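You operate a simulated robot arm through the tools that you are given. There is no shell and no other tool.

The job below is to be done with a simulated two-armed robot. You get a single attempt, and the scene is never put back.

## Task
Push the thick green seal ring home in the coupler.
Fine: lay it on the coupler, slide the carrier IN, push the seal button, slide the carrier OUT again; leave the latch and the other thick rings.

It is judged by the outcome, as a careful person would: the job done as asked, and still so three seconds after it is handed in. It fails if anything else is knocked over, pushed out of place, dropped, spilled or broken. Lids that push on must go on centred and level and be pressed home; caps that screw on are set level and turned clockwise until they are tight.

## Robot
Two 7-joint arms with fingered hands on one trunk that stands fixed in place. Base frame: the origin is at the foot of the trunk, x ahead of it, y to its left, z up. Readings come in mm, degrees, newtons and seconds.
The left shoulder is at [70, 140, 1083], the right one opposite. With the tool pointing down near the work surface each hand reaches from about 460 to 840 mm from the base axis, measured 20 degrees to its own side. Payload 3.9 kg a hand.
The TCP of each hand is the grasp point between the finger pads, 29 mm short of the fingertips. In the tool frame z runs along the fingers and y along their closing line. The gripper opens to 100 mm. The gripper's body begins 34 mm behind the TCP. The gripper is a hand of 5 fingers: y runs from the thumb to the fingers, the wrist lies at [-15, -105, -177] in the tool frame, and closing takes about 1.5 s.
Orientation is told as [roll, pitch, yaw] about the base's x, y, z axes, in that order, counted from this pose: with the fingers straight down and the wrist toward the robot, the tool's x, y and z point along [0, 1, 0], [1, 0, 0] and [0, 0, -1] of the base frame.

## Interface
- The arms move only by the tool nudge_tool. It takes "left_series", "right_series" or both (then of equal length, played together; a hand with none holds still); each is a list of rows, each an object (a shift or turn left out is 0, a gripper value left out holds the last) with "offset": the shift along the tool's x, y, z in units of 150 mm (1.0 is 150 mm), a list of three; "rot": the turn, a rotation vector about the tool's x, y, z in units of 60 degrees (1.0 is 60 degrees), a list of three; "jaw": the opening, from 0 (shut) to 1 (fully open). In form: [{"offset": [x, y, z], "rot": [wx, wy, wz], "jaw": jaw}, ...]. A call has 1 to 20 rows; each row is the pose to reach, as a shift and turn from the pose commanded when the call began, along the tool's axes at that moment. A call with a number of a shift or a turn outside -1 to 1 is refused whole. A row lasts 0.2 s, in which the tool goes at most 50 mm and 8.6 degrees; a call with a longer step from one row to the next is refused whole, and so is a gripper value outside its range. Where a pose cannot be reached the arm comes as near as it can. A force on the tool above 40 N (or 10 N above the force at the start of the call, whichever is more), or a blocked arm, ends the call early, and 0.2 s more pass. Each finger travels about 153 mm/s and halts on what it meets, pressing with about 32 N; the grip force reading is that of the motor and also rises with nothing between the fingers. The clock runs only during rows and for 0.2 s after the last one: add rows that repeat a pose to give the fingers time. The reply holds the time, the measured pose of the TCP, the force on the tool along the base axes, the opening and the grip force, in the units named above and with some noise, with the torque about the TCP (base axes, N m) and any sound that the robot's microphone picked up, and new pictures: "pictures" is both (left out), scene, wrist or none (wrist: the cameras of the hands that moved).
- Cameras (640 x 400 px; columns grow to the right, rows downward): "scene" is now at [135.2, 35.9, 1417.4]; the picture's right is [0.36, -0.93, 0.00], its down [-0.42, -0.16, -0.90] and it looks along [0.84, 0.32, -0.45] (base axes); focal length 297 px, centre (320, 200). "left" rides on the left gripper at [-66, -86, -121] in its tool frame; the picture's right is [-0.76, -0.31, 0.58], its down [0.59, -0.70, 0.40] and it looks along [0.28, 0.64, 0.71] (tool axes); focal length 247 px, centre (320, 200). "right" rides on the right gripper at [66, -86, -121] in its tool frame; the picture's right is [-0.76, 0.31, -0.58], its down [-0.59, -0.70, 0.40] and it looks along [-0.28, 0.64, 0.71] (tool axes); focal length 247 px, centre (320, 200). There is no depth. A picture from a camera that has moved, and an enlarged one, comes with that camera's place and axes in the base frame and with its lens.
- raise_lower(by): slides the trunk up (or, below 0, down) by that many mm; the arms and the scene camera ride with it, the base frame stays. It gives what a move gives, with no picture.
- hand_shape(shape, hand): the hand has 5 fingers and takes this shape, open, in about a second: jaw (thumb against the fingers, like two jaws); tri (thumb and two fingers); tip (a fingertip pinch); poke (one finger out to press); point (the index stretched); flat (the hand flat); cup (the hand cupped); fist (a fist). The gripper value then closes the fingers along that shape, each until it touches; the sizes above hold for jaw. It gives what a move gives, with no picture.
- aim_head(pan, tilt): turns the head with the scene camera to pan (to the left, within 86 degrees either way) and tilt (down, from -29 to 69), counted from straight ahead of the robot. It gives what a move gives, and a new picture of the scene camera.
- enlarge(camera, box): a new picture of the part [left, top, right, bottom] of that camera's present view, enlarged. No time passes.
- job_done(): hands the job in; it is judged then, once.

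Places have to be worked out from the pictures, the camera data and where the tool is seen. Open the grippers and draw the arms clear of the work before you hand the job in, unless the task says otherwise.

The tools are called after "Emit:" as a command line: name --argument value ..., lists and objects as JSON in quotes. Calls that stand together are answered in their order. nudge_tool: Moves the arms, as the interface text tells. Its arguments: {"type":"object","properties":{"left_series":{"type":"array"},"right_series":{"type":"array"},"pictures":{"type":"string","enum":["both","scene","wrist","none"]}},"required":[]} The other tools are called the same way: raise_lower (by) slides the trunk up or down; hand_shape (shape, hand) gives the hand a shape; aim_head (pan, tilt) turns the head that bears the scene camera; enlarge (camera, box) takes an enlarged picture of a part of a camera's view; job_done () hands the job in.

At the start:

```text
t: 0.0
left_eef_pos: [412.7, 432.5, 1275.7]
left_orientation: [0.1, 0.0, 20.3]
left_force: [-0.1, 0.2, 0.4]
left_ft_torque: [-0.02, -0.01, -0.01]
left_grip_width: 99.9
left_grip_force: 0.0
left_shape: jaw
right_eef_pos: [367.3, -0.1, 1197.7]
right_orientation: [0.0, 0.0, 20.3]
right_force: [0.4, 0.7, 0.2]
right_ft_torque: [-0.02, 0.03, 0.01]
right_grip_width: 100.0
right_grip_force: 0.2
right_shape: jaw
trunk travel left (down, up): [-725.0, 115.0]
head pan, tilt: [20.9, 26.5]
```

scene: 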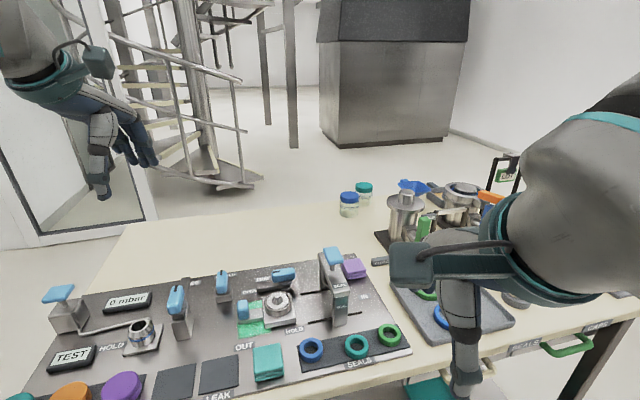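
right: 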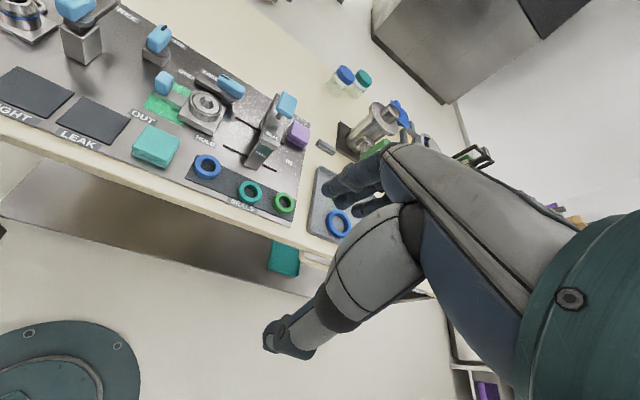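
left: 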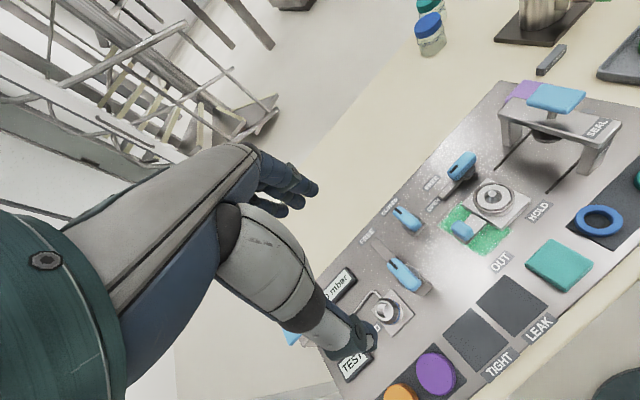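

I'll look closer at the work before moving anything: the panel with the coupler/carrier, the press bridge and the seals row.

Emit:
enlarge --camera "scene" --box '[200, 230, 420, 400]'

Emit:
enlarge --camera "left" --box '[400, 60, 640, 300]'

Emit:
enlarge --camera "right" --box '[120, 60, 380, 260]'

```text
2.35 times, centred on (310, 315) of scene
camera zoom: at [135.2, 35.9, 1417.4], right [0.36, -0.93, 0.0], down [-0.42, -0.16, -0.9], along [0.84, 0.32, -0.45], focal length 700 px, centre (344, -71)
```

zoom: 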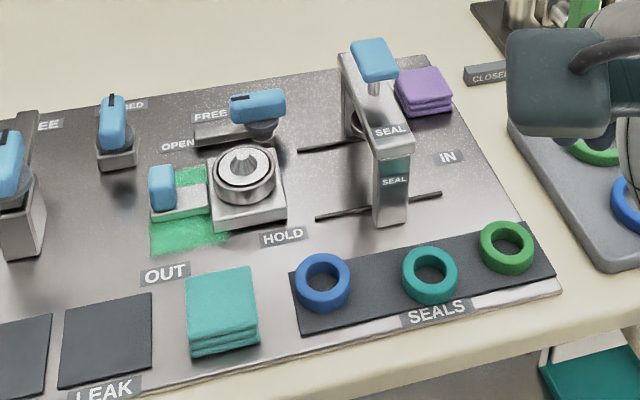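

```text
1.67 times, centred on (520, 180) of left
camera zoom: at [356.2, 343.7, 1396.8], right [-0.02, -0.82, -0.58], down [-0.86, 0.31, -0.4], along [0.5, 0.49, -0.71], focal length 412 px, centre (-13, 233)
```

zoom: 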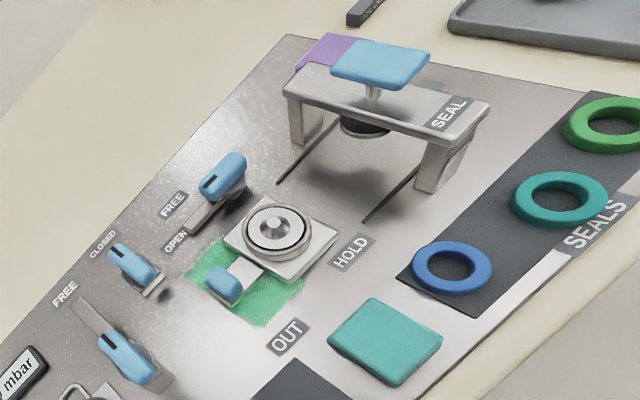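

```text
2.00 times, centred on (250, 160) of right
camera zoom: at [262.9, 31.8, 1318.3], right [0.55, -0.6, 0.58], down [-0.45, -0.8, -0.4], along [0.7, -0.04, -0.71], focal length 494 px, centre (460, 280)
```

zoom: 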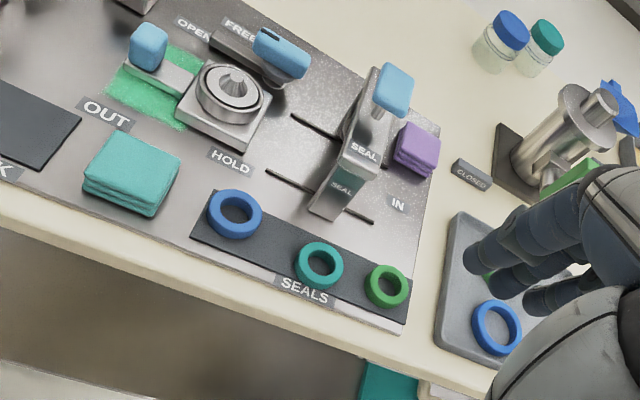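

The green thick ring sits at the right end of the SEALS mat, about [597, 54, 880]. The coupler on its carrier is near [578, 305, 900] and the seal button near [640, 197, 1015]. The right arm hangs over that area, so I'll draw it off to the right first, keeping it high.

Emit:
nudge_tool --right_series '[{"offset": [-0.25, -0.09, 0]}, {"offset": [-0.5, -0.18, 0]}, {"offset": [-0.75, -0.27, 0]}, {"offset": [-1.0, -0.36, 0]}]' --pictures "none"

Emit:
aim_head --pan 15 --tilt 42

```text
t: 1.0
left_eef_pos: [413.6, 433.9, 1275.8]
left_orientation: [0.0, 0.0, 20.3]
left_force: [-0.1, -0.2, -0.8]
left_ft_torque: [-0.04, -0.01, 0.06]
left_grip_width: 100.0
left_grip_force: 0.0
left_shape: jaw
right_eef_pos: [367.5, -139.5, 1197.3]
right_orientation: [0.0, 0.1, 20.5]
right_force: [-0.6, 0.9, 0.5]
right_ft_torque: [-0.01, 0.02, 0.03]
right_grip_width: 99.9
right_grip_force: 0.1
right_shape: jaw
right hand out of reach, approached as far as the arm can: row 4
trunk travel left (down, up): [-725.0, 115.0]
head pan, tilt: [20.9, 26.5]
```

```text
t: 1.8
left_eef_pos: [412.9, 433.7, 1276.0]
left_orientation: [0.1, 0.1, 20.2]
left_force: [0.3, 0.3, -0.3]
left_ft_torque: [0.03, 0.02, 0.0]
left_grip_width: 99.7
left_grip_force: 0.1
left_shape: jaw
right_eef_pos: [366.4, -138.5, 1197.1]
right_orientation: [0.0, -0.1, 20.3]
right_force: [-0.5, 0.2, 0.5]
right_ft_torque: [0.02, -0.04, 0.0]
right_grip_width: 100.2
right_grip_force: 0.1
right_shape: jaw
trunk travel left (down, up): [-725.0, 115.0]
head pan, tilt: [15.0, 42.0]
camera scene: at [130.3, 25.1, 1393.5], right [0.26, -0.97, 0.0], down [-0.65, -0.17, -0.74], along [0.72, 0.19, -0.67], focal length 297 px, centre (320, 200)
```

scene: 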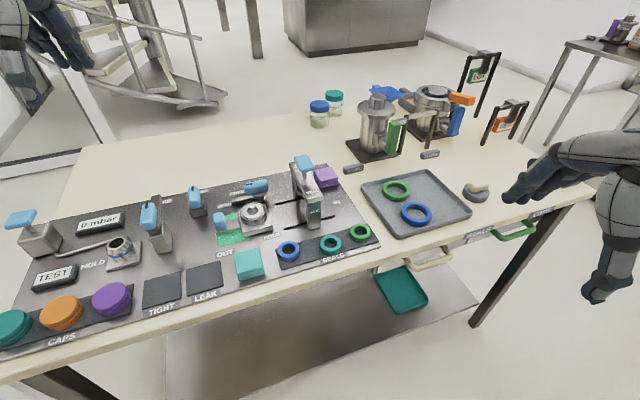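

The right hand is now clear, and the view shows the tray with two large thin rings (green and blue). The thick green ring is therefore the one on the SEALS mat. I'll enlarge to pin down positions.

Emit:
enlarge --camera "scene" --box '[200, 150, 380, 280]'

Emit:
enlarge --camera "left" --box '[430, 130, 560, 260]'

```text
3.08 times, centred on (290, 215) of scene
camera zoom: at [130.3, 25.1, 1393.5], right [0.26, -0.97, 0.0], down [-0.65, -0.17, -0.74], along [0.72, 0.19, -0.67], focal length 915 px, centre (412, 154)
```

zoom: 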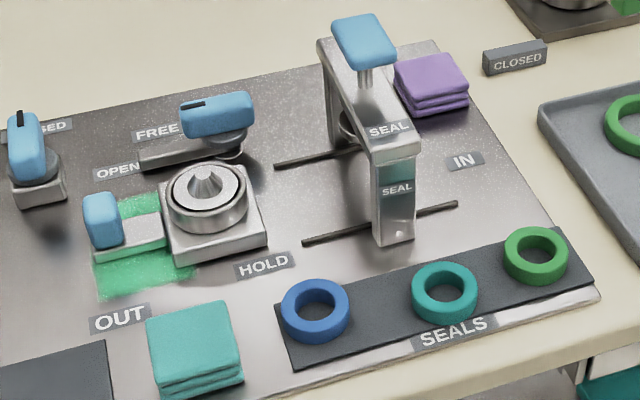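

```text
3.08 times, centred on (495, 195) of left
camera zoom: at [356.2, 343.9, 1396.7], right [-0.02, -0.82, -0.58], down [-0.86, 0.31, -0.4], along [0.5, 0.49, -0.71], focal length 760 px, centre (-218, 215)
```

zoom: 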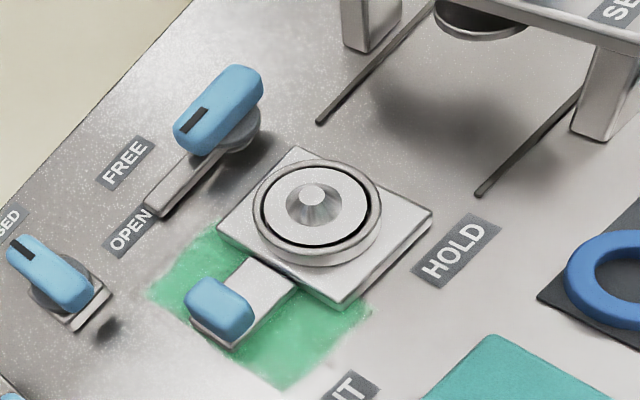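

The thick green ring is near [596, 54, ~881], with radius about 26 mm. The coupler top is near [573, 306, 905], the carrier knob near [526, 369, 903] and the seal button top near [642, 198, 1016]. Carrier travel runs roughly along (0.55, -0.84), about 128 mm. I'll bring the left hand over at height toward the green ring.

Emit:
nudge_tool --left_series '[{"offset": [-0.24, 0.025, 0.07]}, {"offset": [-0.48, 0.05, 0.15]}, {"offset": [-0.72, 0.075, 0.22]}, {"offset": [-0.95, 0.1, 0.3]}]' --pictures "none"

Emit:
nudge_tool --left_series '[{"offset": [-0.24, 0.025, 0.07]}, {"offset": [-0.48, 0.05, 0.15]}, {"offset": [-0.72, 0.075, 0.22]}, {"offset": [-0.95, 0.1, 0.3]}]' --pictures "both"

```text
t: 2.8
left_eef_pos: [478.1, 303.8, 1229.5]
left_orientation: [0.0, 0.1, 20.4]
left_force: [0.5, -0.4, 0.0]
left_ft_torque: [0.03, 0.0, -0.04]
left_grip_width: 99.8
left_grip_force: 0.1
left_shape: jaw
right_eef_pos: [369.5, -140.0, 1196.6]
right_orientation: [0.1, 0.1, 20.4]
right_force: [0.9, -0.6, 0.2]
right_ft_torque: [0.03, 0.03, 0.02]
right_grip_width: 99.9
right_grip_force: 0.0
right_shape: jaw
trunk travel left (down, up): [-725.0, 115.0]
head pan, tilt: [15.0, 42.0]
```

```text
t: 3.8
left_eef_pos: [542.1, 176.1, 1186.6]
left_orientation: [0.0, 0.1, 20.4]
left_force: [0.1, -0.4, 0.6]
left_ft_torque: [-0.01, 0.0, 0.03]
left_grip_width: 99.8
left_grip_force: 0.0
left_shape: jaw
right_eef_pos: [369.1, -140.8, 1196.4]
right_orientation: [0.1, 0.1, 20.3]
right_force: [0.5, 0.0, -0.4]
right_ft_torque: [0.0, 0.01, 0.02]
right_grip_width: 99.9
right_grip_force: 0.1
right_shape: jaw
trunk travel left (down, up): [-725.0, 115.0]
head pan, tilt: [15.0, 42.0]
camera scene: at [132.1, 23.3, 1393.3], right [0.26, -0.97, 0.0], down [-0.65, -0.17, -0.74], along [0.72, 0.19, -0.67], focal length 297 px, centre (320, 200)
camera left: at [484.7, 86.8, 1307.6], right [-0.03, -0.82, -0.58], down [-0.86, 0.31, -0.4], along [0.5, 0.49, -0.71], focal length 247 px, centre (320, 200)
```

scene: 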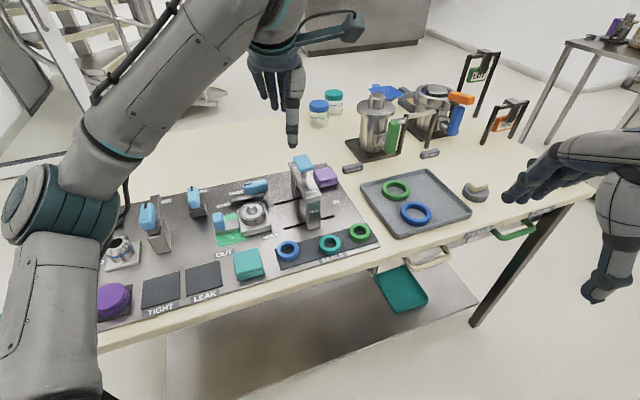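
left: 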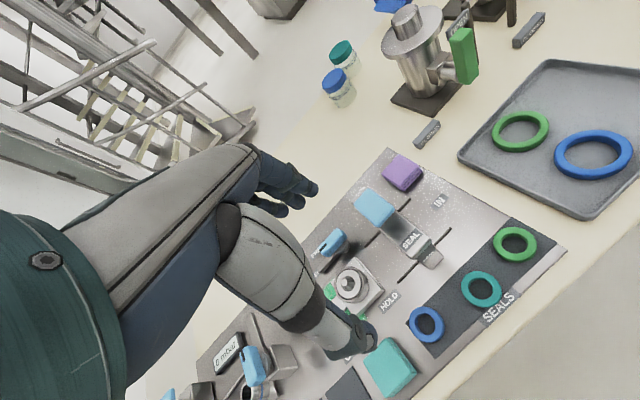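

The left camera puts the green ring at about [597, 52], which agrees with the earlier estimate. I'll go over it at z ≈ 1085 and turn the yaw to about 33° so the closing line runs across the mat, clear of the teal ring.

Emit:
nudge_tool --left_series '[{"offset": [-0.22, 0.013, 0.16], "rot": [0, 0, -0.05]}, {"offset": [-0.45, 0.026, 0.33], "rot": [0, 0, -0.1]}, {"offset": [-0.67, 0.039, 0.5], "rot": [0, 0, -0.15]}, {"offset": [-0.894, 0.051, 0.667], "rot": [0, 0, -0.21]}, {"offset": [-0.894, 0.051, 0.667], "rot": [0, 0, -0.21]}]' --pictures "both"

```text
t: 5.0
left_eef_pos: [627.9, 62.9, 1086.8]
left_orientation: [0.0, -0.1, 32.7]
left_force: [0.4, -0.8, 0.3]
left_ft_torque: [-0.02, 0.04, 0.01]
left_grip_width: 99.9
left_grip_force: 0.0
left_shape: jaw
left hand out of reach, approached as far as the arm can: row 2, 3, 4, 5
right_eef_pos: [366.7, -137.4, 1197.0]
right_orientation: [0.0, 0.0, 20.3]
right_force: [-1.0, 0.5, 0.0]
right_ft_torque: [0.01, -0.01, -0.02]
right_grip_width: 99.6
right_grip_force: 0.2
right_shape: jaw
trunk travel left (down, up): [-725.0, 115.0]
head pan, tilt: [15.0, 42.0]
camera scene: at [129.6, 26.0, 1393.5], right [0.26, -0.97, 0.0], down [-0.65, -0.17, -0.74], along [0.72, 0.19, -0.67], focal length 297 px, centre (320, 200)
camera left: at [590.9, -36.8, 1206.6], right [0.15, -0.8, -0.58], down [-0.91, 0.11, -0.4], along [0.39, 0.58, -0.71], focal length 247 px, centre (320, 200)
```

scene: 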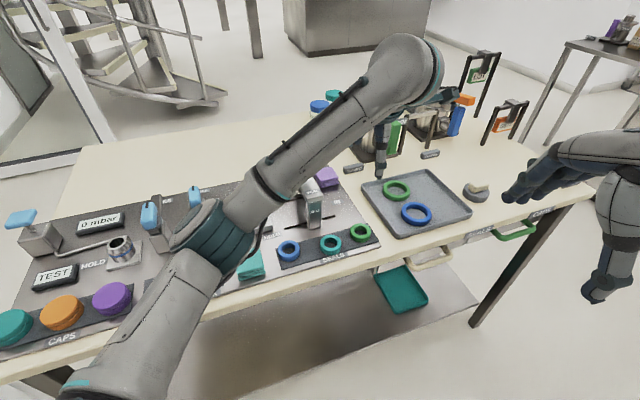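
left: 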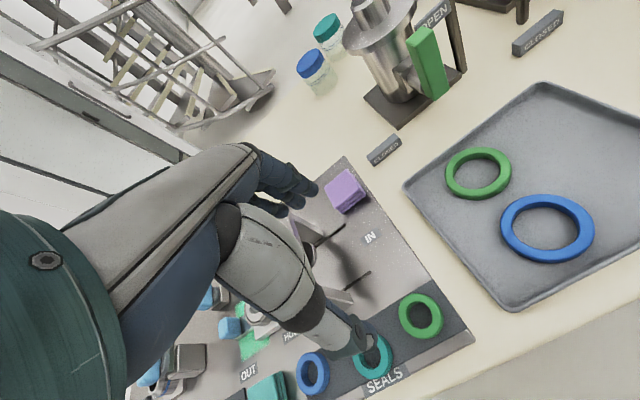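

The arm couldn't fold in that far with yaw 33 and stopped at [628, 63]. A smaller yaw lets the wrist sit nearer its own side, so I'll turn back toward yaw ≈ 8 at this height and check where it settles.

Emit:
nudge_tool --left_series '[{"rot": [0, 0, 0.1]}, {"rot": [0, 0, 0.2]}, {"rot": [0, 0, 0.3]}, {"rot": [0, 0, 0.41]}, {"rot": [0, 0, 0.41]}]' --pictures "none"

```text
t: 6.2
left_eef_pos: [627.3, 62.5, 1084.6]
left_orientation: [0.0, -0.1, 8.3]
left_force: [-0.1, 0.6, -0.2]
left_ft_torque: [0.0, -0.01, 0.04]
left_grip_width: 100.1
left_grip_force: 0.1
left_shape: jaw
right_eef_pos: [366.8, -138.9, 1197.6]
right_orientation: [0.1, 0.1, 20.3]
right_force: [0.5, 0.3, 0.4]
right_ft_torque: [0.0, -0.01, 0.0]
right_grip_width: 99.4
right_grip_force: 0.0
right_shape: jaw
trunk travel left (down, up): [-725.0, 115.0]
head pan, tilt: [15.0, 42.0]
```

The command was clipped to what the arm reached, and yaw is now 8.3°. Now I'll shift back over the ring, [596, 53], and come down to z ≈ 1030.

Emit:
nudge_tool --left_series '[{"offset": [-0.016, -0.107, 0.18]}, {"offset": [-0.033, -0.214, 0.367]}, {"offset": [-0.033, -0.214, 0.367]}]' --pictures "both"

```text
t: 7.0
left_eef_pos: [596.2, 52.4, 1032.0]
left_orientation: [0.0, 0.0, 8.3]
left_force: [0.3, 0.9, -0.4]
left_ft_torque: [0.0, 0.01, 0.03]
left_grip_width: 99.5
left_grip_force: 0.1
left_shape: jaw
right_eef_pos: [366.2, -138.6, 1198.6]
right_orientation: [0.0, 0.0, 20.3]
right_force: [-0.2, 0.1, -0.2]
right_ft_torque: [-0.01, 0.0, 0.02]
right_grip_width: 99.8
right_grip_force: 0.1
right_shape: jaw
trunk travel left (down, up): [-725.0, 115.0]
head pan, tilt: [15.0, 42.0]
camera scene: at [130.3, 24.7, 1393.5], right [0.26, -0.97, 0.0], down [-0.65, -0.17, -0.74], along [0.72, 0.19, -0.67], focal length 297 px, centre (320, 200)
camera left: at [520.8, -23.5, 1151.6], right [-0.19, -0.79, -0.58], down [-0.78, 0.48, -0.4], along [0.59, 0.37, -0.71], focal length 247 px, centre (320, 200)
```

scene: 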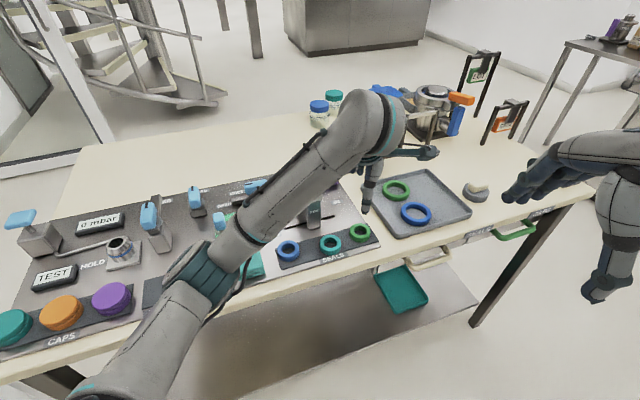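
left: 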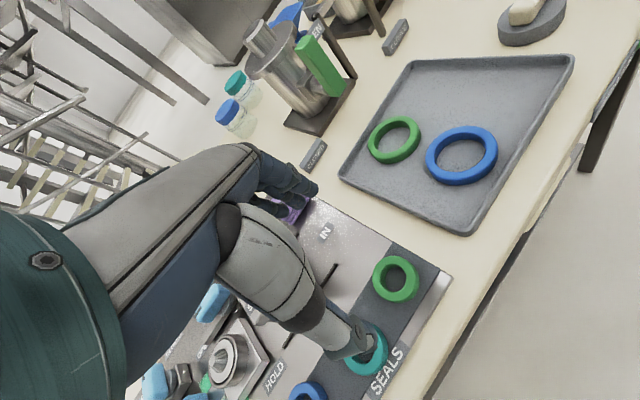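

The left hand is right over the green ring, which this camera puts at about [596.5, 51.5] with its mid-height near z ≈ 879. I'll look at the fingers up close and set the opening to 75 mm before going down.

Emit:
nudge_tool --left_series '[{"offset": [0, 0, 0.1], "jaw": 0.78}, {"offset": [0, 0, 0.2], "jaw": 0.78}, {"offset": [0, 0, 0.3], "jaw": 0.78}]' --pictures "none"

Emit:
enlarge --camera "left" --box '[220, 140, 480, 400]'

Emit:
enlarge --camera "scene" --box '[280, 130, 440, 260]'

```text
t: 7.8
left_eef_pos: [595.2, 51.8, 985.8]
left_orientation: [0.0, 0.0, 8.3]
left_force: [-1.0, -0.4, -0.8]
left_ft_torque: [-0.02, -0.01, 0.02]
left_grip_width: 78.2
left_grip_force: 0.0
left_shape: jaw
right_eef_pos: [367.3, -138.2, 1196.8]
right_orientation: [0.0, 0.1, 20.3]
right_force: [0.5, 0.2, -0.7]
right_ft_torque: [0.0, -0.02, -0.02]
right_grip_width: 99.9
right_grip_force: 0.1
right_shape: jaw
trunk travel left (down, up): [-725.0, 115.0]
head pan, tilt: [15.0, 42.0]
```

```text
1.54 times, centred on (350, 270) of left
camera zoom: at [520.4, -23.3, 1106.7], right [-0.19, -0.79, -0.58], down [-0.78, 0.48, -0.4], along [0.59, 0.37, -0.71], focal length 380 px, centre (274, 92)
```

zoom: 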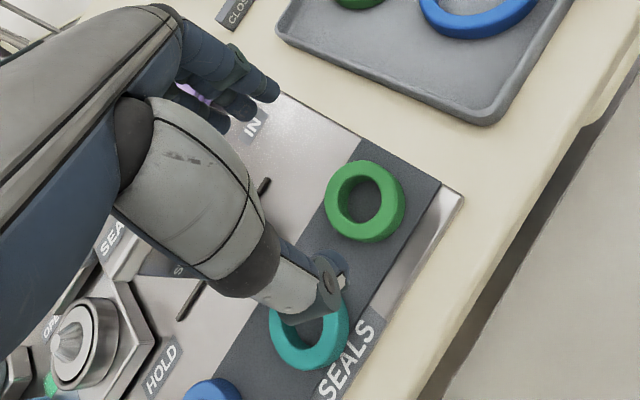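

```text
3.08 times, centred on (360, 195) of scene
camera zoom: at [130.5, 24.9, 1393.5], right [0.26, -0.97, 0.0], down [-0.65, -0.17, -0.74], along [0.72, 0.19, -0.67], focal length 915 px, centre (197, 215)
```

zoom: 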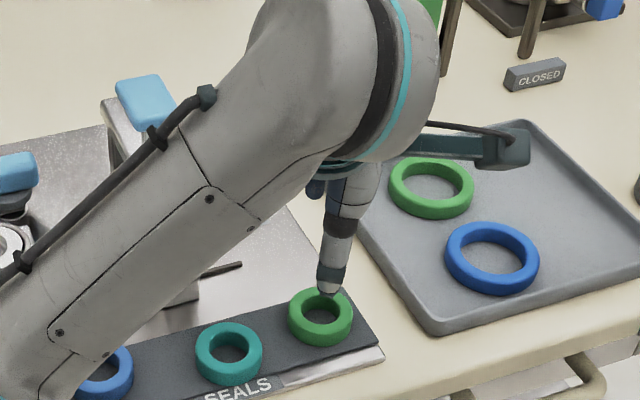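

The hand straddles the ring with clearance from the teal ring and the press column. I'll go down to TCP z ≈ 915, which puts the fingertips about level with the ring top, and check.

Emit:
nudge_tool --left_series '[{"offset": [-0.004, 0.006, 0.12]}, {"offset": [-0.004, 0.006, 0.24]}, {"offset": [-0.004, 0.006, 0.36]}, {"offset": [-0.004, 0.006, 0.47]}, {"offset": [-0.004, 0.006, 0.47]}]' --pictures "none"

Emit:
enlarge --camera "left" --box '[220, 140, 480, 400]'

Emit:
enlarge --camera "scene" --box '[280, 130, 440, 260]'

```text
t: 9.0
left_eef_pos: [596.3, 53.5, 913.5]
left_orientation: [0.4, 0.2, 8.3]
left_force: [0.1, 0.3, 0.7]
left_ft_torque: [-0.04, 0.03, 0.0]
left_grip_width: 78.5
left_grip_force: 0.1
left_shape: jaw
right_eef_pos: [367.4, -138.5, 1197.1]
right_orientation: [0.0, 0.0, 20.4]
right_force: [-0.1, 0.8, 0.8]
right_ft_torque: [-0.01, -0.02, 0.0]
right_grip_width: 99.7
right_grip_force: 0.1
right_shape: jaw
trunk travel left (down, up): [-725.0, 115.0]
head pan, tilt: [15.0, 42.0]
```

```text
1.54 times, centred on (350, 270) of left
camera zoom: at [521.9, -23.6, 1035.1], right [-0.2, -0.79, -0.58], down [-0.78, 0.48, -0.39], along [0.59, 0.38, -0.71], focal length 380 px, centre (274, 92)
```

zoom: 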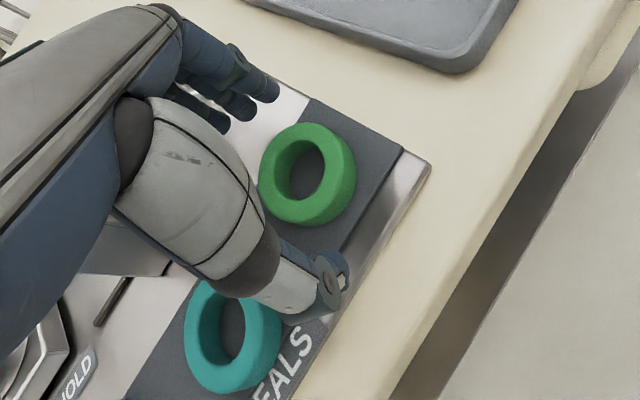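

```text
3.08 times, centred on (360, 195) of scene
camera zoom: at [130.2, 24.9, 1393.5], right [0.26, -0.97, 0.0], down [-0.65, -0.17, -0.74], along [0.72, 0.19, -0.67], focal length 915 px, centre (197, 215)
```

zoom: 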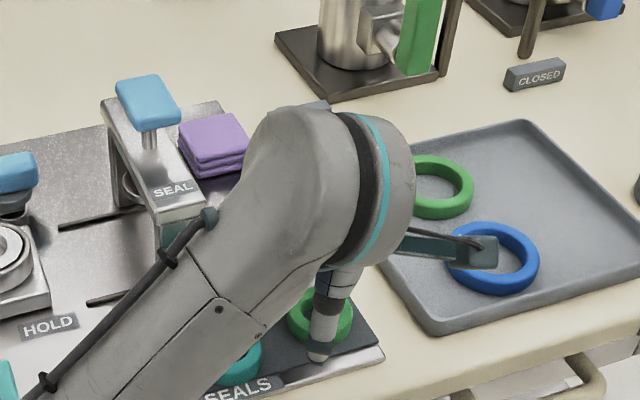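

The ring sits well between thumb and fingers; I estimate its centre at [596.6, 51.1]. I'll go down another 10 mm with a tiny centring shift and watch the force.

Emit:
nudge_tool --left_series '[{"offset": [-0.015, 0.002, 0.03]}, {"offset": [-0.015, 0.002, 0.05]}, {"offset": [-0.015, 0.002, 0.07]}, {"offset": [-0.015, 0.002, 0.07]}]' --pictures "none"

Emit:
enlarge --camera "left" --box '[240, 140, 420, 320]'

Emit:
enlarge --camera "scene" --box '[320, 180, 420, 260]'

```text
t: 10.0
left_eef_pos: [592.1, 47.5, 910.2]
left_orientation: [0.3, 0.1, 8.3]
left_force: [-0.2, -0.3, 0.8]
left_ft_torque: [0.0, -0.01, -0.04]
left_grip_width: 78.2
left_grip_force: 0.1
left_shape: jaw
left hand out of reach, approached as far as the arm can: row 1, 2, 3, 4
right_eef_pos: [366.1, -138.2, 1197.4]
right_orientation: [0.0, 0.0, 20.3]
right_force: [-0.7, -1.0, -0.2]
right_ft_torque: [-0.02, 0.01, 0.0]
right_grip_width: 99.8
right_grip_force: 0.1
right_shape: jaw
trunk travel left (down, up): [-725.0, 115.0]
head pan, tilt: [15.0, 42.0]
```

```text
2.22 times, centred on (330, 230) of left
camera zoom: at [518.1, -28.3, 1030.7], right [-0.2, -0.79, -0.58], down [-0.78, 0.48, -0.39], along [0.59, 0.38, -0.71], focal length 549 px, centre (298, 133)
```

zoom: 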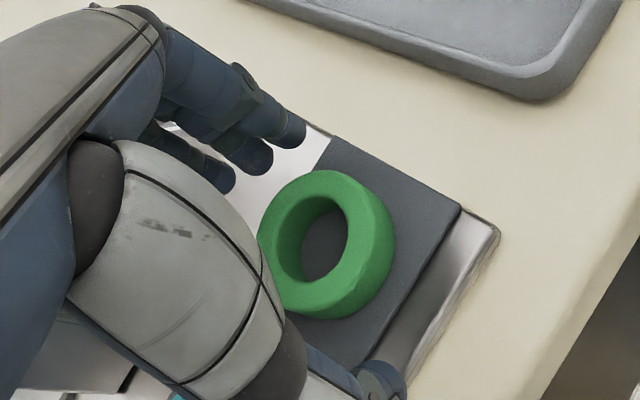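

```text
5.00 times, centred on (370, 220) of scene
camera zoom: at [130.3, 24.8, 1393.5], right [0.26, -0.97, 0.0], down [-0.65, -0.17, -0.74], along [0.72, 0.19, -0.67], focal length 1487 px, centre (70, 100)
```

zoom: 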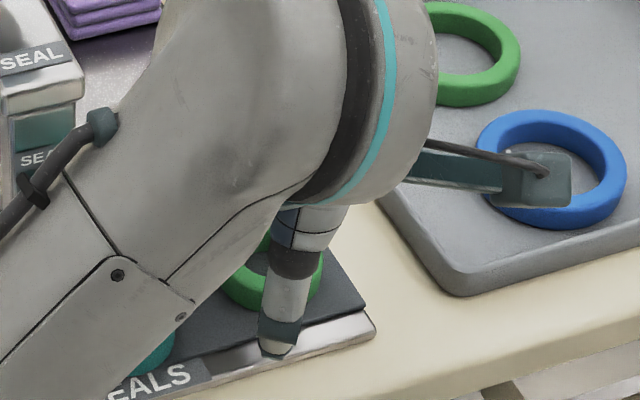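

At yaw 8 the arm hits its limit at z ≈ 910. I'll lift clear of the ring, turn further to yaw ≈ -15 so the wrist moves to its own side, and try again.

Emit:
nudge_tool --left_series '[{"offset": [0, 0, -0.2]}, {"offset": [0.02, 0.02, -0.25], "rot": [0, 0, 0.1]}, {"offset": [0.024, 0.034, -0.25], "rot": [0, 0, 0.2]}, {"offset": [0.024, 0.034, -0.25], "rot": [0, 0, 0.3]}, {"offset": [0.024, 0.034, -0.25], "rot": [0, 0, 0.39]}, {"offset": [0.024, 0.034, -0.25], "rot": [0, 0, 0.39]}]' --pictures "none"

```text
t: 11.4
left_eef_pos: [596.8, 51.9, 949.2]
left_orientation: [-0.1, 0.1, -15.2]
left_force: [0.1, -1.3, -0.3]
left_ft_torque: [0.0, -0.03, -0.03]
left_grip_width: 78.3
left_grip_force: 0.1
left_shape: jaw
right_eef_pos: [366.5, -139.2, 1196.8]
right_orientation: [0.0, 0.0, 20.3]
right_force: [0.5, -1.2, 0.2]
right_ft_torque: [-0.03, 0.0, -0.05]
right_grip_width: 99.7
right_grip_force: 0.0
right_shape: jaw
trunk travel left (down, up): [-725.0, 115.0]
head pan, tilt: [15.0, 42.0]
```

Yaw is now -15 and the hand is at [597, 52, 949]. I'll go down again to z ≈ 913 and check whether the arm reaches it.

Emit:
nudge_tool --left_series '[{"offset": [0, 0, 0.08]}, {"offset": [0, 0, 0.16]}, {"offset": [0, 0, 0.24]}, {"offset": [0, 0, 0.24]}]' --pictures "none"

Emit:
enlarge --camera "left" --box '[220, 140, 480, 400]'

Emit:
enlarge --camera "scene" --box '[120, 120, 440, 320]'

```text
t: 12.4
left_eef_pos: [597.8, 51.7, 912.8]
left_orientation: [0.0, 0.0, -15.0]
left_force: [0.4, 0.0, 0.3]
left_ft_torque: [-0.02, -0.01, 0.01]
left_grip_width: 78.3
left_grip_force: 0.0
left_shape: jaw
right_eef_pos: [367.4, -140.6, 1197.8]
right_orientation: [0.0, 0.0, 20.2]
right_force: [-0.1, -0.8, 0.2]
right_ft_torque: [-0.03, 0.01, -0.02]
right_grip_width: 99.9
right_grip_force: 0.0
right_shape: jaw
trunk travel left (down, up): [-725.0, 115.0]
head pan, tilt: [15.0, 42.0]
```

```text
1.54 times, centred on (350, 270) of left
camera zoom: at [498.0, 12.3, 1033.0], right [-0.49, -0.65, -0.58], down [-0.53, 0.75, -0.4], along [0.69, 0.11, -0.71], focal length 380 px, centre (274, 92)
```

zoom: 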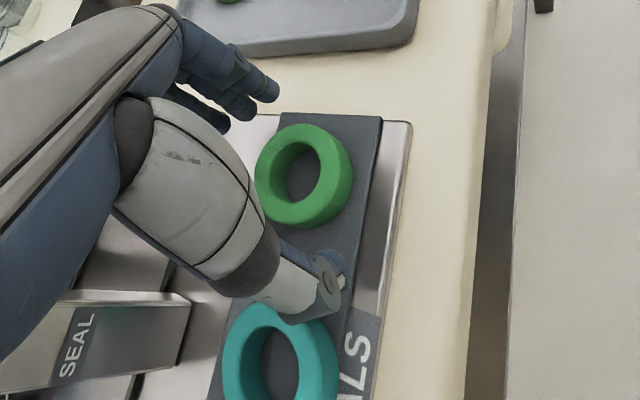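

```text
2.00 times, centred on (280, 220) of scene
camera zoom: at [130.2, 24.8, 1393.5], right [0.26, -0.97, 0.0], down [-0.65, -0.17, -0.74], along [0.72, 0.19, -0.67], focal length 595 px, centre (400, 160)
```

zoom: 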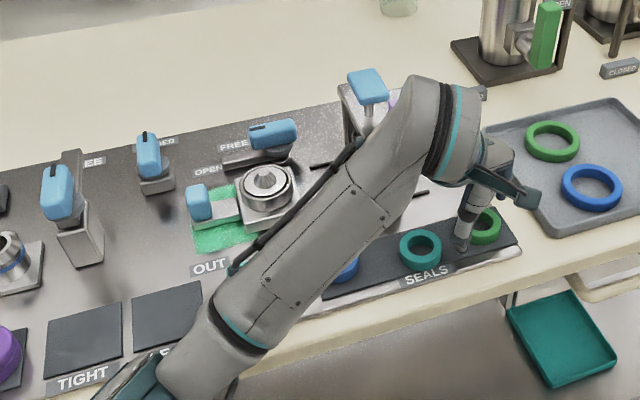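

The arm reaches at yaw -15. The ring is at about [596.5, 52.4], centred between thumb and fingers, and the thumb clears the teal ring. I'll go down the last 10 mm in small steps.

Emit:
nudge_tool --left_series '[{"offset": [0.003, -0.005, 0.02]}, {"offset": [0.003, -0.005, 0.04]}, {"offset": [0.003, -0.005, 0.06]}, {"offset": [0.003, -0.005, 0.065]}]' --pictures "none"

Emit:
enlarge --camera "left" --box '[240, 140, 420, 320]'

Emit:
enlarge --camera "scene" --box '[320, 180, 420, 260]'

```text
t: 13.4
left_eef_pos: [595.9, 50.4, 900.4]
left_orientation: [0.0, 0.1, -15.0]
left_force: [-0.7, 0.2, -0.1]
left_ft_torque: [0.02, 0.01, -0.01]
left_grip_width: 78.3
left_grip_force: 0.0
left_shape: jaw
right_eef_pos: [368.6, -138.3, 1197.3]
right_orientation: [0.1, 0.0, 20.3]
right_force: [-0.3, -0.7, 0.5]
right_ft_torque: [0.01, 0.0, 0.03]
right_grip_width: 99.5
right_grip_force: 0.1
right_shape: jaw
trunk travel left (down, up): [-725.0, 115.0]
head pan, tilt: [15.0, 42.0]
```

```text
2.22 times, centred on (330, 230) of left
camera zoom: at [496.7, 12.8, 1022.4], right [-0.49, -0.65, -0.58], down [-0.53, 0.75, -0.4], along [0.69, 0.11, -0.71], focal length 549 px, centre (298, 133)
```

zoom: 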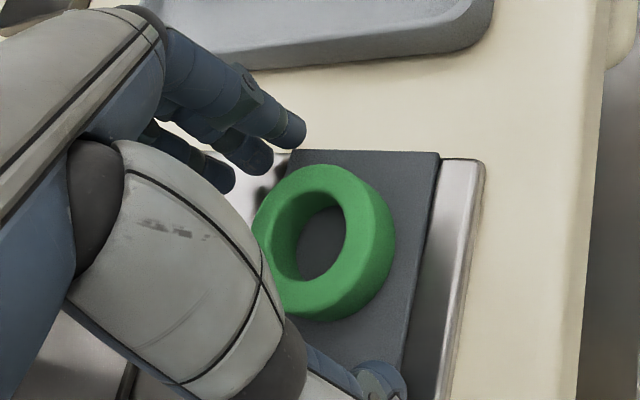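

```text
5.00 times, centred on (370, 220) of scene
camera zoom: at [130.2, 24.8, 1393.5], right [0.26, -0.97, 0.0], down [-0.65, -0.17, -0.74], along [0.72, 0.19, -0.67], focal length 1487 px, centre (70, 100)
```

zoom: 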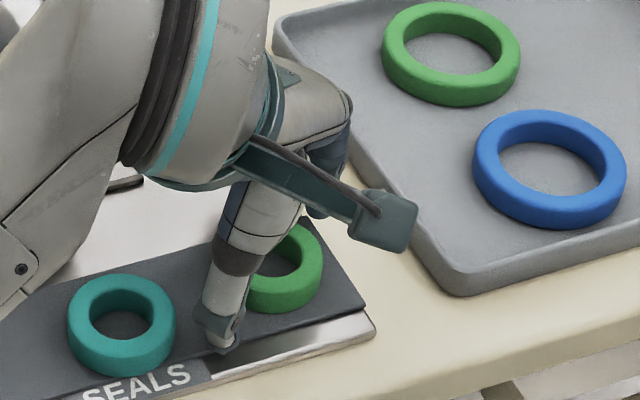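

The fingertips are about 1–2 mm above the mat with no contact force, and the ring lies between them. Now I close gently on it.

Emit:
nudge_tool --left_series '[{"jaw": 0.6}, {"jaw": 0.5}, {"jaw": 0.4}, {"jaw": 0.3}, {"jaw": 0.3}, {"jaw": 0.3}]' --pictures "none"

Emit:
enlarge --camera "left" --box '[240, 140, 420, 320]'

Emit:
enlarge --camera "scene" --box '[320, 180, 420, 260]'

```text
t: 14.8
left_eef_pos: [595.7, 53.0, 901.7]
left_orientation: [0.0, 0.1, -15.1]
left_force: [-0.6, 0.0, 2.0]
left_ft_torque: [-0.01, -0.01, -0.02]
left_grip_width: 37.4
left_grip_force: 31.9
left_shape: jaw
right_eef_pos: [366.0, -138.1, 1197.0]
right_orientation: [0.0, -0.1, 20.3]
right_force: [0.3, 0.3, -0.1]
right_ft_torque: [-0.01, -0.01, 0.01]
right_grip_width: 99.8
right_grip_force: 0.1
right_shape: jaw
trunk travel left (down, up): [-725.0, 115.0]
head pan, tilt: [15.0, 42.0]
```

```text
2.22 times, centred on (330, 230) of left
camera zoom: at [496.5, 12.8, 1022.5], right [-0.49, -0.65, -0.58], down [-0.53, 0.75, -0.4], along [0.69, 0.11, -0.71], focal length 549 px, centre (298, 133)
```

zoom: 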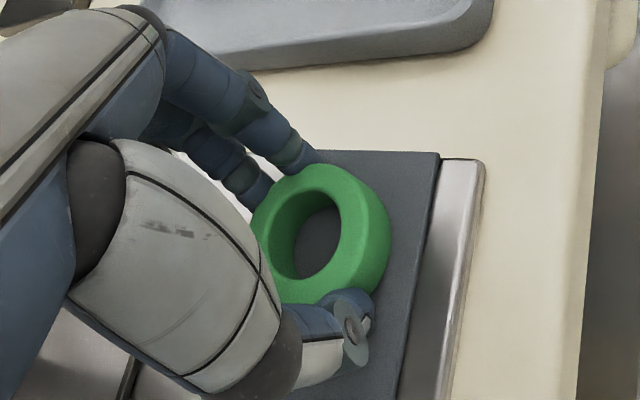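

```text
5.00 times, centred on (370, 220) of scene
camera zoom: at [130.0, 24.8, 1393.5], right [0.26, -0.97, 0.0], down [-0.65, -0.17, -0.74], along [0.72, 0.19, -0.67], focal length 1487 px, centre (70, 100)
```

zoom: 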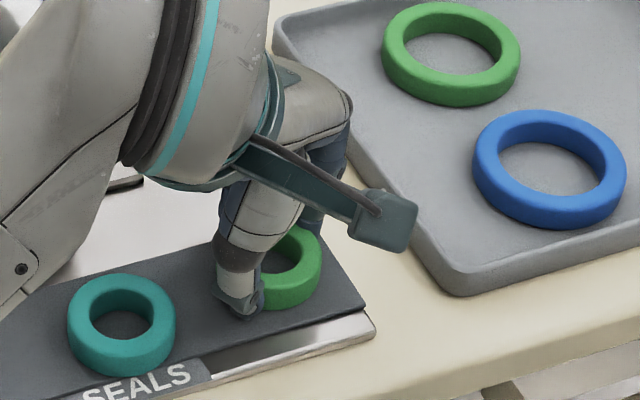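

Thumb and two fingers are on the ring with grip force 32 N. I'll lift 25 mm and check that it comes up level.

Emit:
nudge_tool --left_series '[{"offset": [0, 0, -0.04]}, {"offset": [0, 0, -0.1]}, {"offset": [0, 0, -0.17]}, {"offset": [0, 0, -0.17]}]' --pictures "none"

Emit:
enlarge --camera "left" --box '[240, 140, 420, 320]'

Emit:
enlarge --camera "scene" --box '[320, 180, 420, 260]'

```text
t: 15.8
left_eef_pos: [595.0, 53.6, 925.7]
left_orientation: [0.0, 0.0, -15.1]
left_force: [0.0, -0.5, -0.9]
left_ft_torque: [-0.02, -0.02, 0.02]
left_grip_width: 36.9
left_grip_force: 31.8
left_shape: jaw
right_eef_pos: [367.5, -137.5, 1197.8]
right_orientation: [0.0, 0.0, 20.3]
right_force: [0.5, 0.5, 0.3]
right_ft_torque: [-0.01, 0.0, 0.0]
right_grip_width: 99.6
right_grip_force: 0.0
right_shape: jaw
trunk travel left (down, up): [-725.0, 115.0]
head pan, tilt: [15.0, 42.0]
```

```text
2.22 times, centred on (330, 230) of left
camera zoom: at [496.4, 14.0, 1048.0], right [-0.49, -0.65, -0.58], down [-0.53, 0.75, -0.4], along [0.69, 0.11, -0.71], focal length 549 px, centre (298, 133)
```

zoom: 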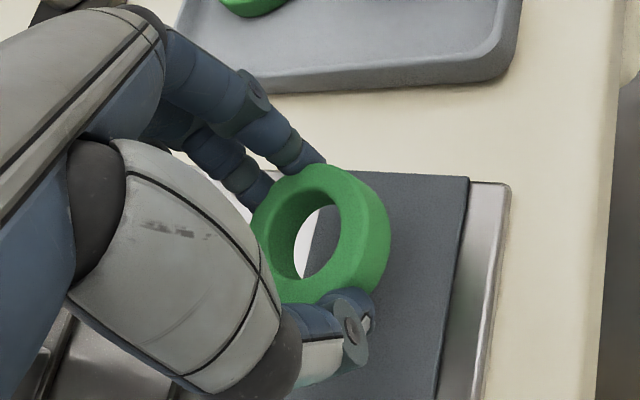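

```text
5.00 times, centred on (370, 220) of scene
camera zoom: at [130.3, 24.9, 1393.5], right [0.26, -0.97, 0.0], down [-0.65, -0.17, -0.74], along [0.72, 0.19, -0.67], focal length 1487 px, centre (70, 100)
```

zoom: 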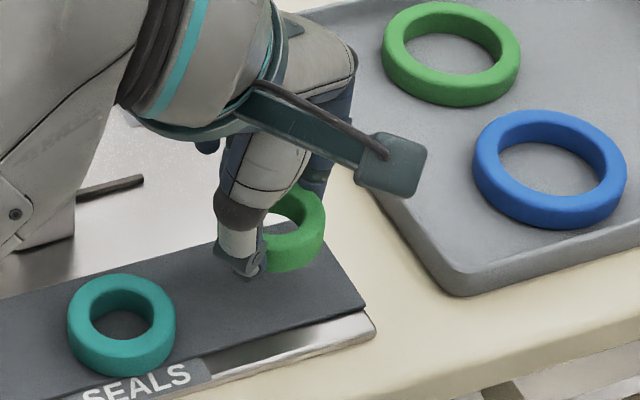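

The ring is off the mat and held. I'll lift higher to clear the press, since its button top is near z ≈ 1016, and examine how level the ring sits.

Emit:
nudge_tool --left_series '[{"offset": [0, 0, -0.15]}, {"offset": [0, 0, -0.35]}, {"offset": [0, 0, -0.55]}, {"offset": [0, 0, -0.75]}, {"offset": [0, 0, -0.95]}, {"offset": [0, 0, -1.0]}]' --pictures "none"

Emit:
enlarge --camera "left" --box '[240, 140, 420, 320]'

Emit:
enlarge --camera "scene" --box '[290, 100, 450, 220]'

Emit:
enlarge --camera "right" --box '[0, 0, 640, 400]'

```text
t: 17.2
left_eef_pos: [596.5, 53.2, 1078.6]
left_orientation: [0.1, 0.1, -15.1]
left_force: [-0.2, 0.1, -0.2]
left_ft_torque: [0.02, 0.02, 0.01]
left_grip_width: 36.9
left_grip_force: 31.8
left_shape: jaw
right_eef_pos: [367.1, -138.4, 1196.3]
right_orientation: [0.0, 0.0, 20.3]
right_force: [0.9, 0.1, -0.1]
right_ft_torque: [0.0, 0.02, -0.01]
right_grip_width: 99.8
right_grip_force: 0.0
right_shape: jaw
trunk travel left (down, up): [-725.0, 115.0]
head pan, tilt: [15.0, 42.0]
```

```text
2.22 times, centred on (330, 230) of left
camera zoom: at [496.7, 13.6, 1199.2], right [-0.49, -0.65, -0.58], down [-0.53, 0.75, -0.4], along [0.69, 0.11, -0.71], focal length 549 px, centre (298, 133)
```

zoom: 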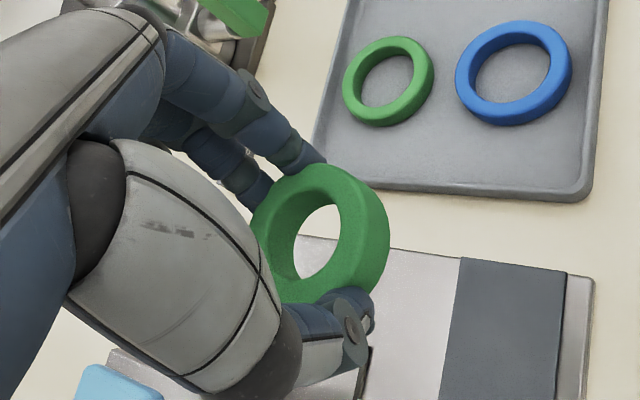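

```text
3.33 times, centred on (370, 160) of scene
camera zoom: at [130.4, 25.0, 1393.4], right [0.26, -0.97, 0.0], down [-0.65, -0.17, -0.74], along [0.72, 0.19, -0.67], focal length 991 px, centre (153, 333)
```

zoom: 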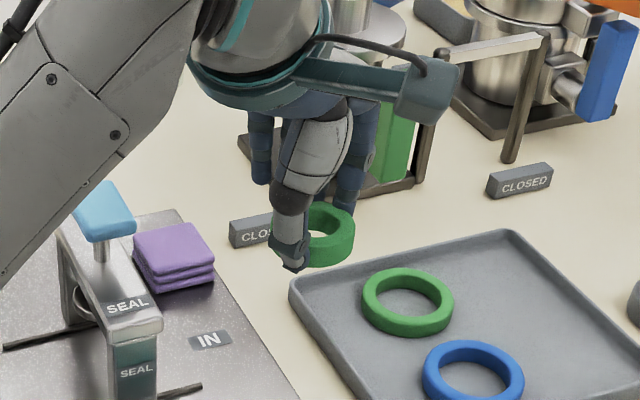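

```text
1.00 times, centred on (320, 200) of right (not enlarged: the box is as wide or as high as the picture)
camera zoom: at [264.0, -107.0, 1318.9], right [0.55, -0.6, 0.58], down [-0.46, -0.8, -0.4], along [0.7, -0.04, -0.71], focal length 247 px, centre (320, 200)
```

zoom: 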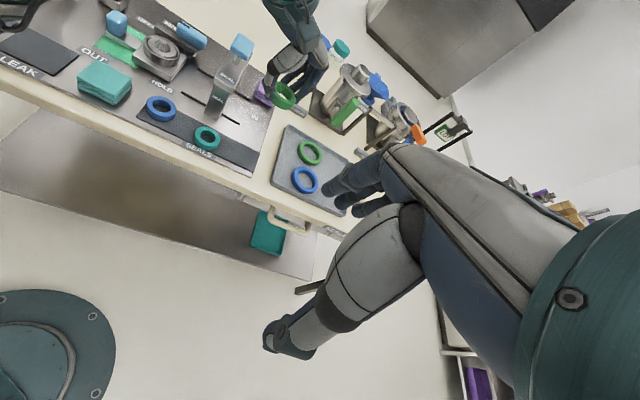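

Emit:
enlarge --camera "scene" --box '[345, 140, 395, 175]'

Emit:
enlarge --camera "right" --box '[240, 50, 330, 120]'

```text
11.43 times, centred on (370, 158) of scene
camera zoom: at [130.4, 25.0, 1393.4], right [0.26, -0.97, 0.0], down [-0.65, -0.17, -0.74], along [0.72, 0.19, -0.67], focal length 3399 px, centre (-251, 686)
```

zoom: 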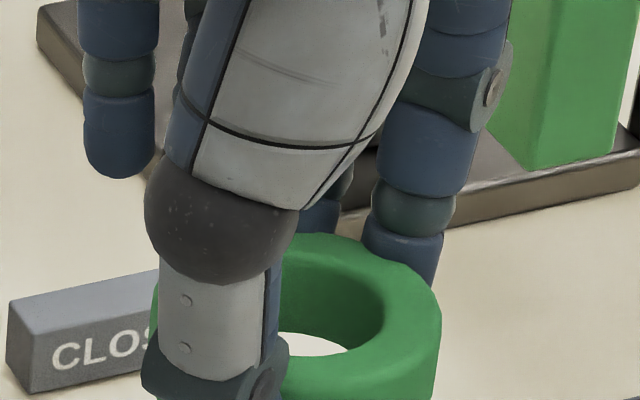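

```text
5.71 times, centred on (285, 85) of right
camera zoom: at [264.0, -107.0, 1318.9], right [0.55, -0.6, 0.58], down [-0.46, -0.8, -0.4], along [0.7, -0.04, -0.71], focal length 1411 px, centre (520, 857)
```

zoom: 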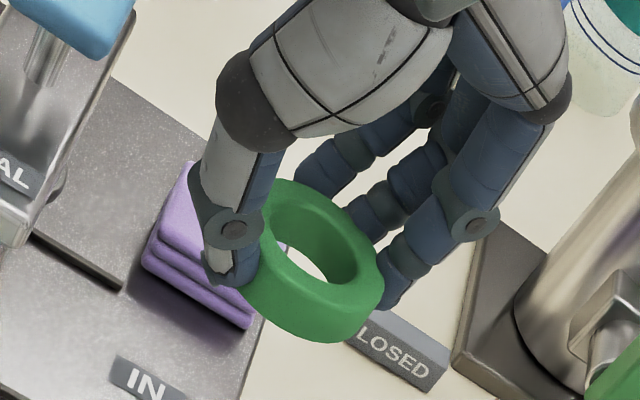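

The ring is held roughly level by thumb and two fingers, with its centre about (-2.6, +2.4) mm from the TCP in the tool's x, y. I'll carry it high over the press toward the coupler, turning to yaw ≈ -40 so the fingers stay away from the latch lever.

Emit:
nudge_tool --left_series '[{"offset": [0.1, -0.04, -0.06]}, {"offset": [0.3, -0.11, -0.08], "rot": [0, 0, 0.05]}, {"offset": [0.5, -0.18, -0.08], "rot": [0, 0, 0.1]}, {"offset": [0.7, -0.26, -0.08], "rot": [0, 0, 0.15]}, {"offset": [0.8, -0.294, -0.08], "rot": [0, 0, 0.2]}]' --pictures "none"

```text
t: 18.4
left_eef_pos: [585.6, 181.6, 1088.3]
left_orientation: [0.0, 0.0, -27.1]
left_force: [0.4, 0.5, -0.6]
left_ft_torque: [0.02, 0.0, -0.02]
left_grip_width: 36.8
left_grip_force: 31.8
left_shape: jaw
right_eef_pos: [367.8, -137.8, 1197.4]
right_orientation: [-0.1, 0.0, 20.3]
right_force: [0.3, -0.4, -0.5]
right_ft_torque: [-0.02, 0.01, 0.01]
right_grip_width: 99.8
right_grip_force: 0.0
right_shape: jaw
trunk travel left (down, up): [-725.0, 115.0]
head pan, tilt: [15.0, 42.0]
```

It's tracking well at [586, 182, 1088]. I'll finish the carry to above the coupler and turn to yaw ≈ -40.

Emit:
nudge_tool --left_series '[{"offset": [0.2, -0.13, 0], "rot": [0, 0, 0.05]}, {"offset": [0.4, -0.26, 0], "rot": [0, 0, 0.1]}, {"offset": [0.6, -0.39, 0], "rot": [0, 0, 0.16]}, {"offset": [0.7, -0.453, 0], "rot": [0, 0, 0.215]}, {"offset": [0.7, -0.453, 0], "rot": [0, 0, 0.215]}]' --pictures "both"

```text
t: 19.6
left_eef_pos: [572.9, 305.6, 1090.0]
left_orientation: [-0.1, 0.0, -40.0]
left_force: [0.2, -0.1, -0.6]
left_ft_torque: [0.02, 0.01, -0.02]
left_grip_width: 36.6
left_grip_force: 32.4
left_shape: jaw
right_eef_pos: [367.9, -138.8, 1197.4]
right_orientation: [0.1, -0.1, 20.2]
right_force: [-0.4, -0.7, 0.4]
right_ft_torque: [-0.04, 0.01, -0.01]
right_grip_width: 99.8
right_grip_force: 0.1
right_shape: jaw
trunk travel left (down, up): [-725.0, 115.0]
head pan, tilt: [15.0, 42.0]
camera scene: at [130.4, 24.3, 1393.5], right [0.26, -0.97, 0.0], down [-0.65, -0.17, -0.74], along [0.72, 0.19, -0.67], focal length 297 px, centre (320, 200)
camera left: at [464.8, 312.4, 1210.1], right [-0.72, -0.38, -0.58], down [-0.16, 0.9, -0.4], along [0.67, -0.2, -0.71], focal length 247 px, centre (320, 200)
```

scene: 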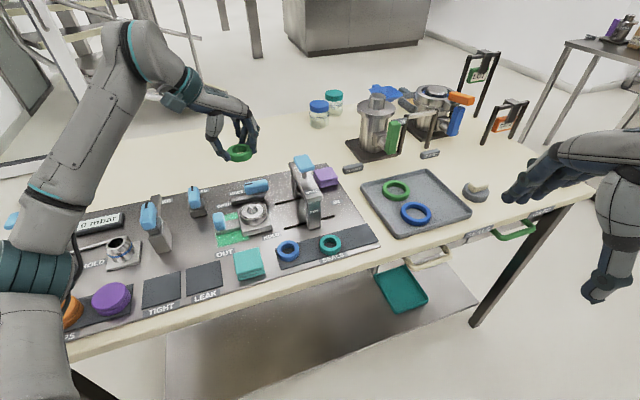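
left: 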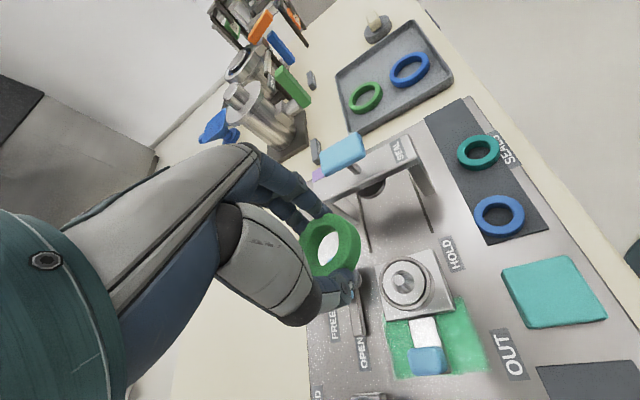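

The ring hangs above the coupler and the views are good. I'll enlarge to refine the coupler centre and check the ring's level.

Emit:
enlarge --camera "left" --box '[270, 200, 470, 380]'

Emit:
enlarge --camera "scene" --box '[190, 100, 330, 260]'

Emit:
enlarge --camera "right" --box '[80, 0, 280, 130]'

```text
2.22 times, centred on (370, 290) of left
camera zoom: at [464.8, 312.4, 1210.1], right [-0.72, -0.38, -0.58], down [-0.16, 0.9, -0.4], along [0.67, -0.2, -0.71], focal length 549 px, centre (209, 0)
```

zoom: 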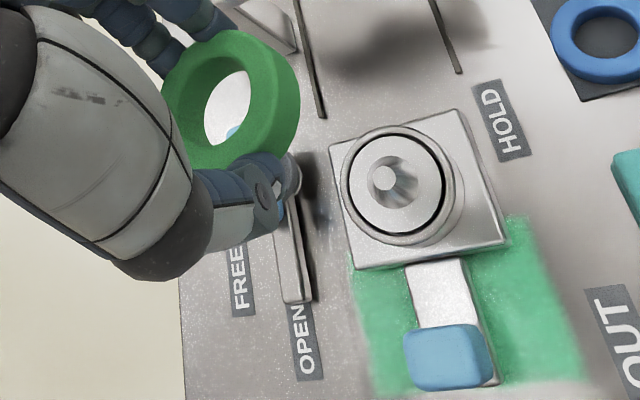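

```text
2.50 times, centred on (260, 180) of scene
camera zoom: at [130.4, 24.3, 1393.5], right [0.26, -0.97, 0.0], down [-0.65, -0.17, -0.74], along [0.72, 0.19, -0.67], focal length 744 px, centre (470, 250)
```

zoom: 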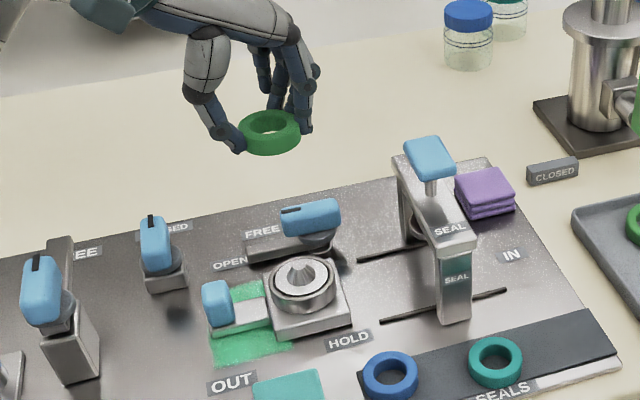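

```text
3.08 times, centred on (180, 65) of right
camera zoom: at [264.0, -107.6, 1318.8], right [0.55, -0.6, 0.58], down [-0.46, -0.8, -0.4], along [0.7, -0.04, -0.71], focal length 760 px, centre (751, 615)
```

zoom: 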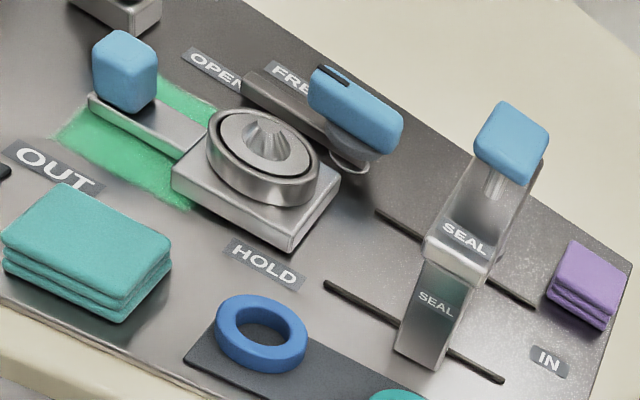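

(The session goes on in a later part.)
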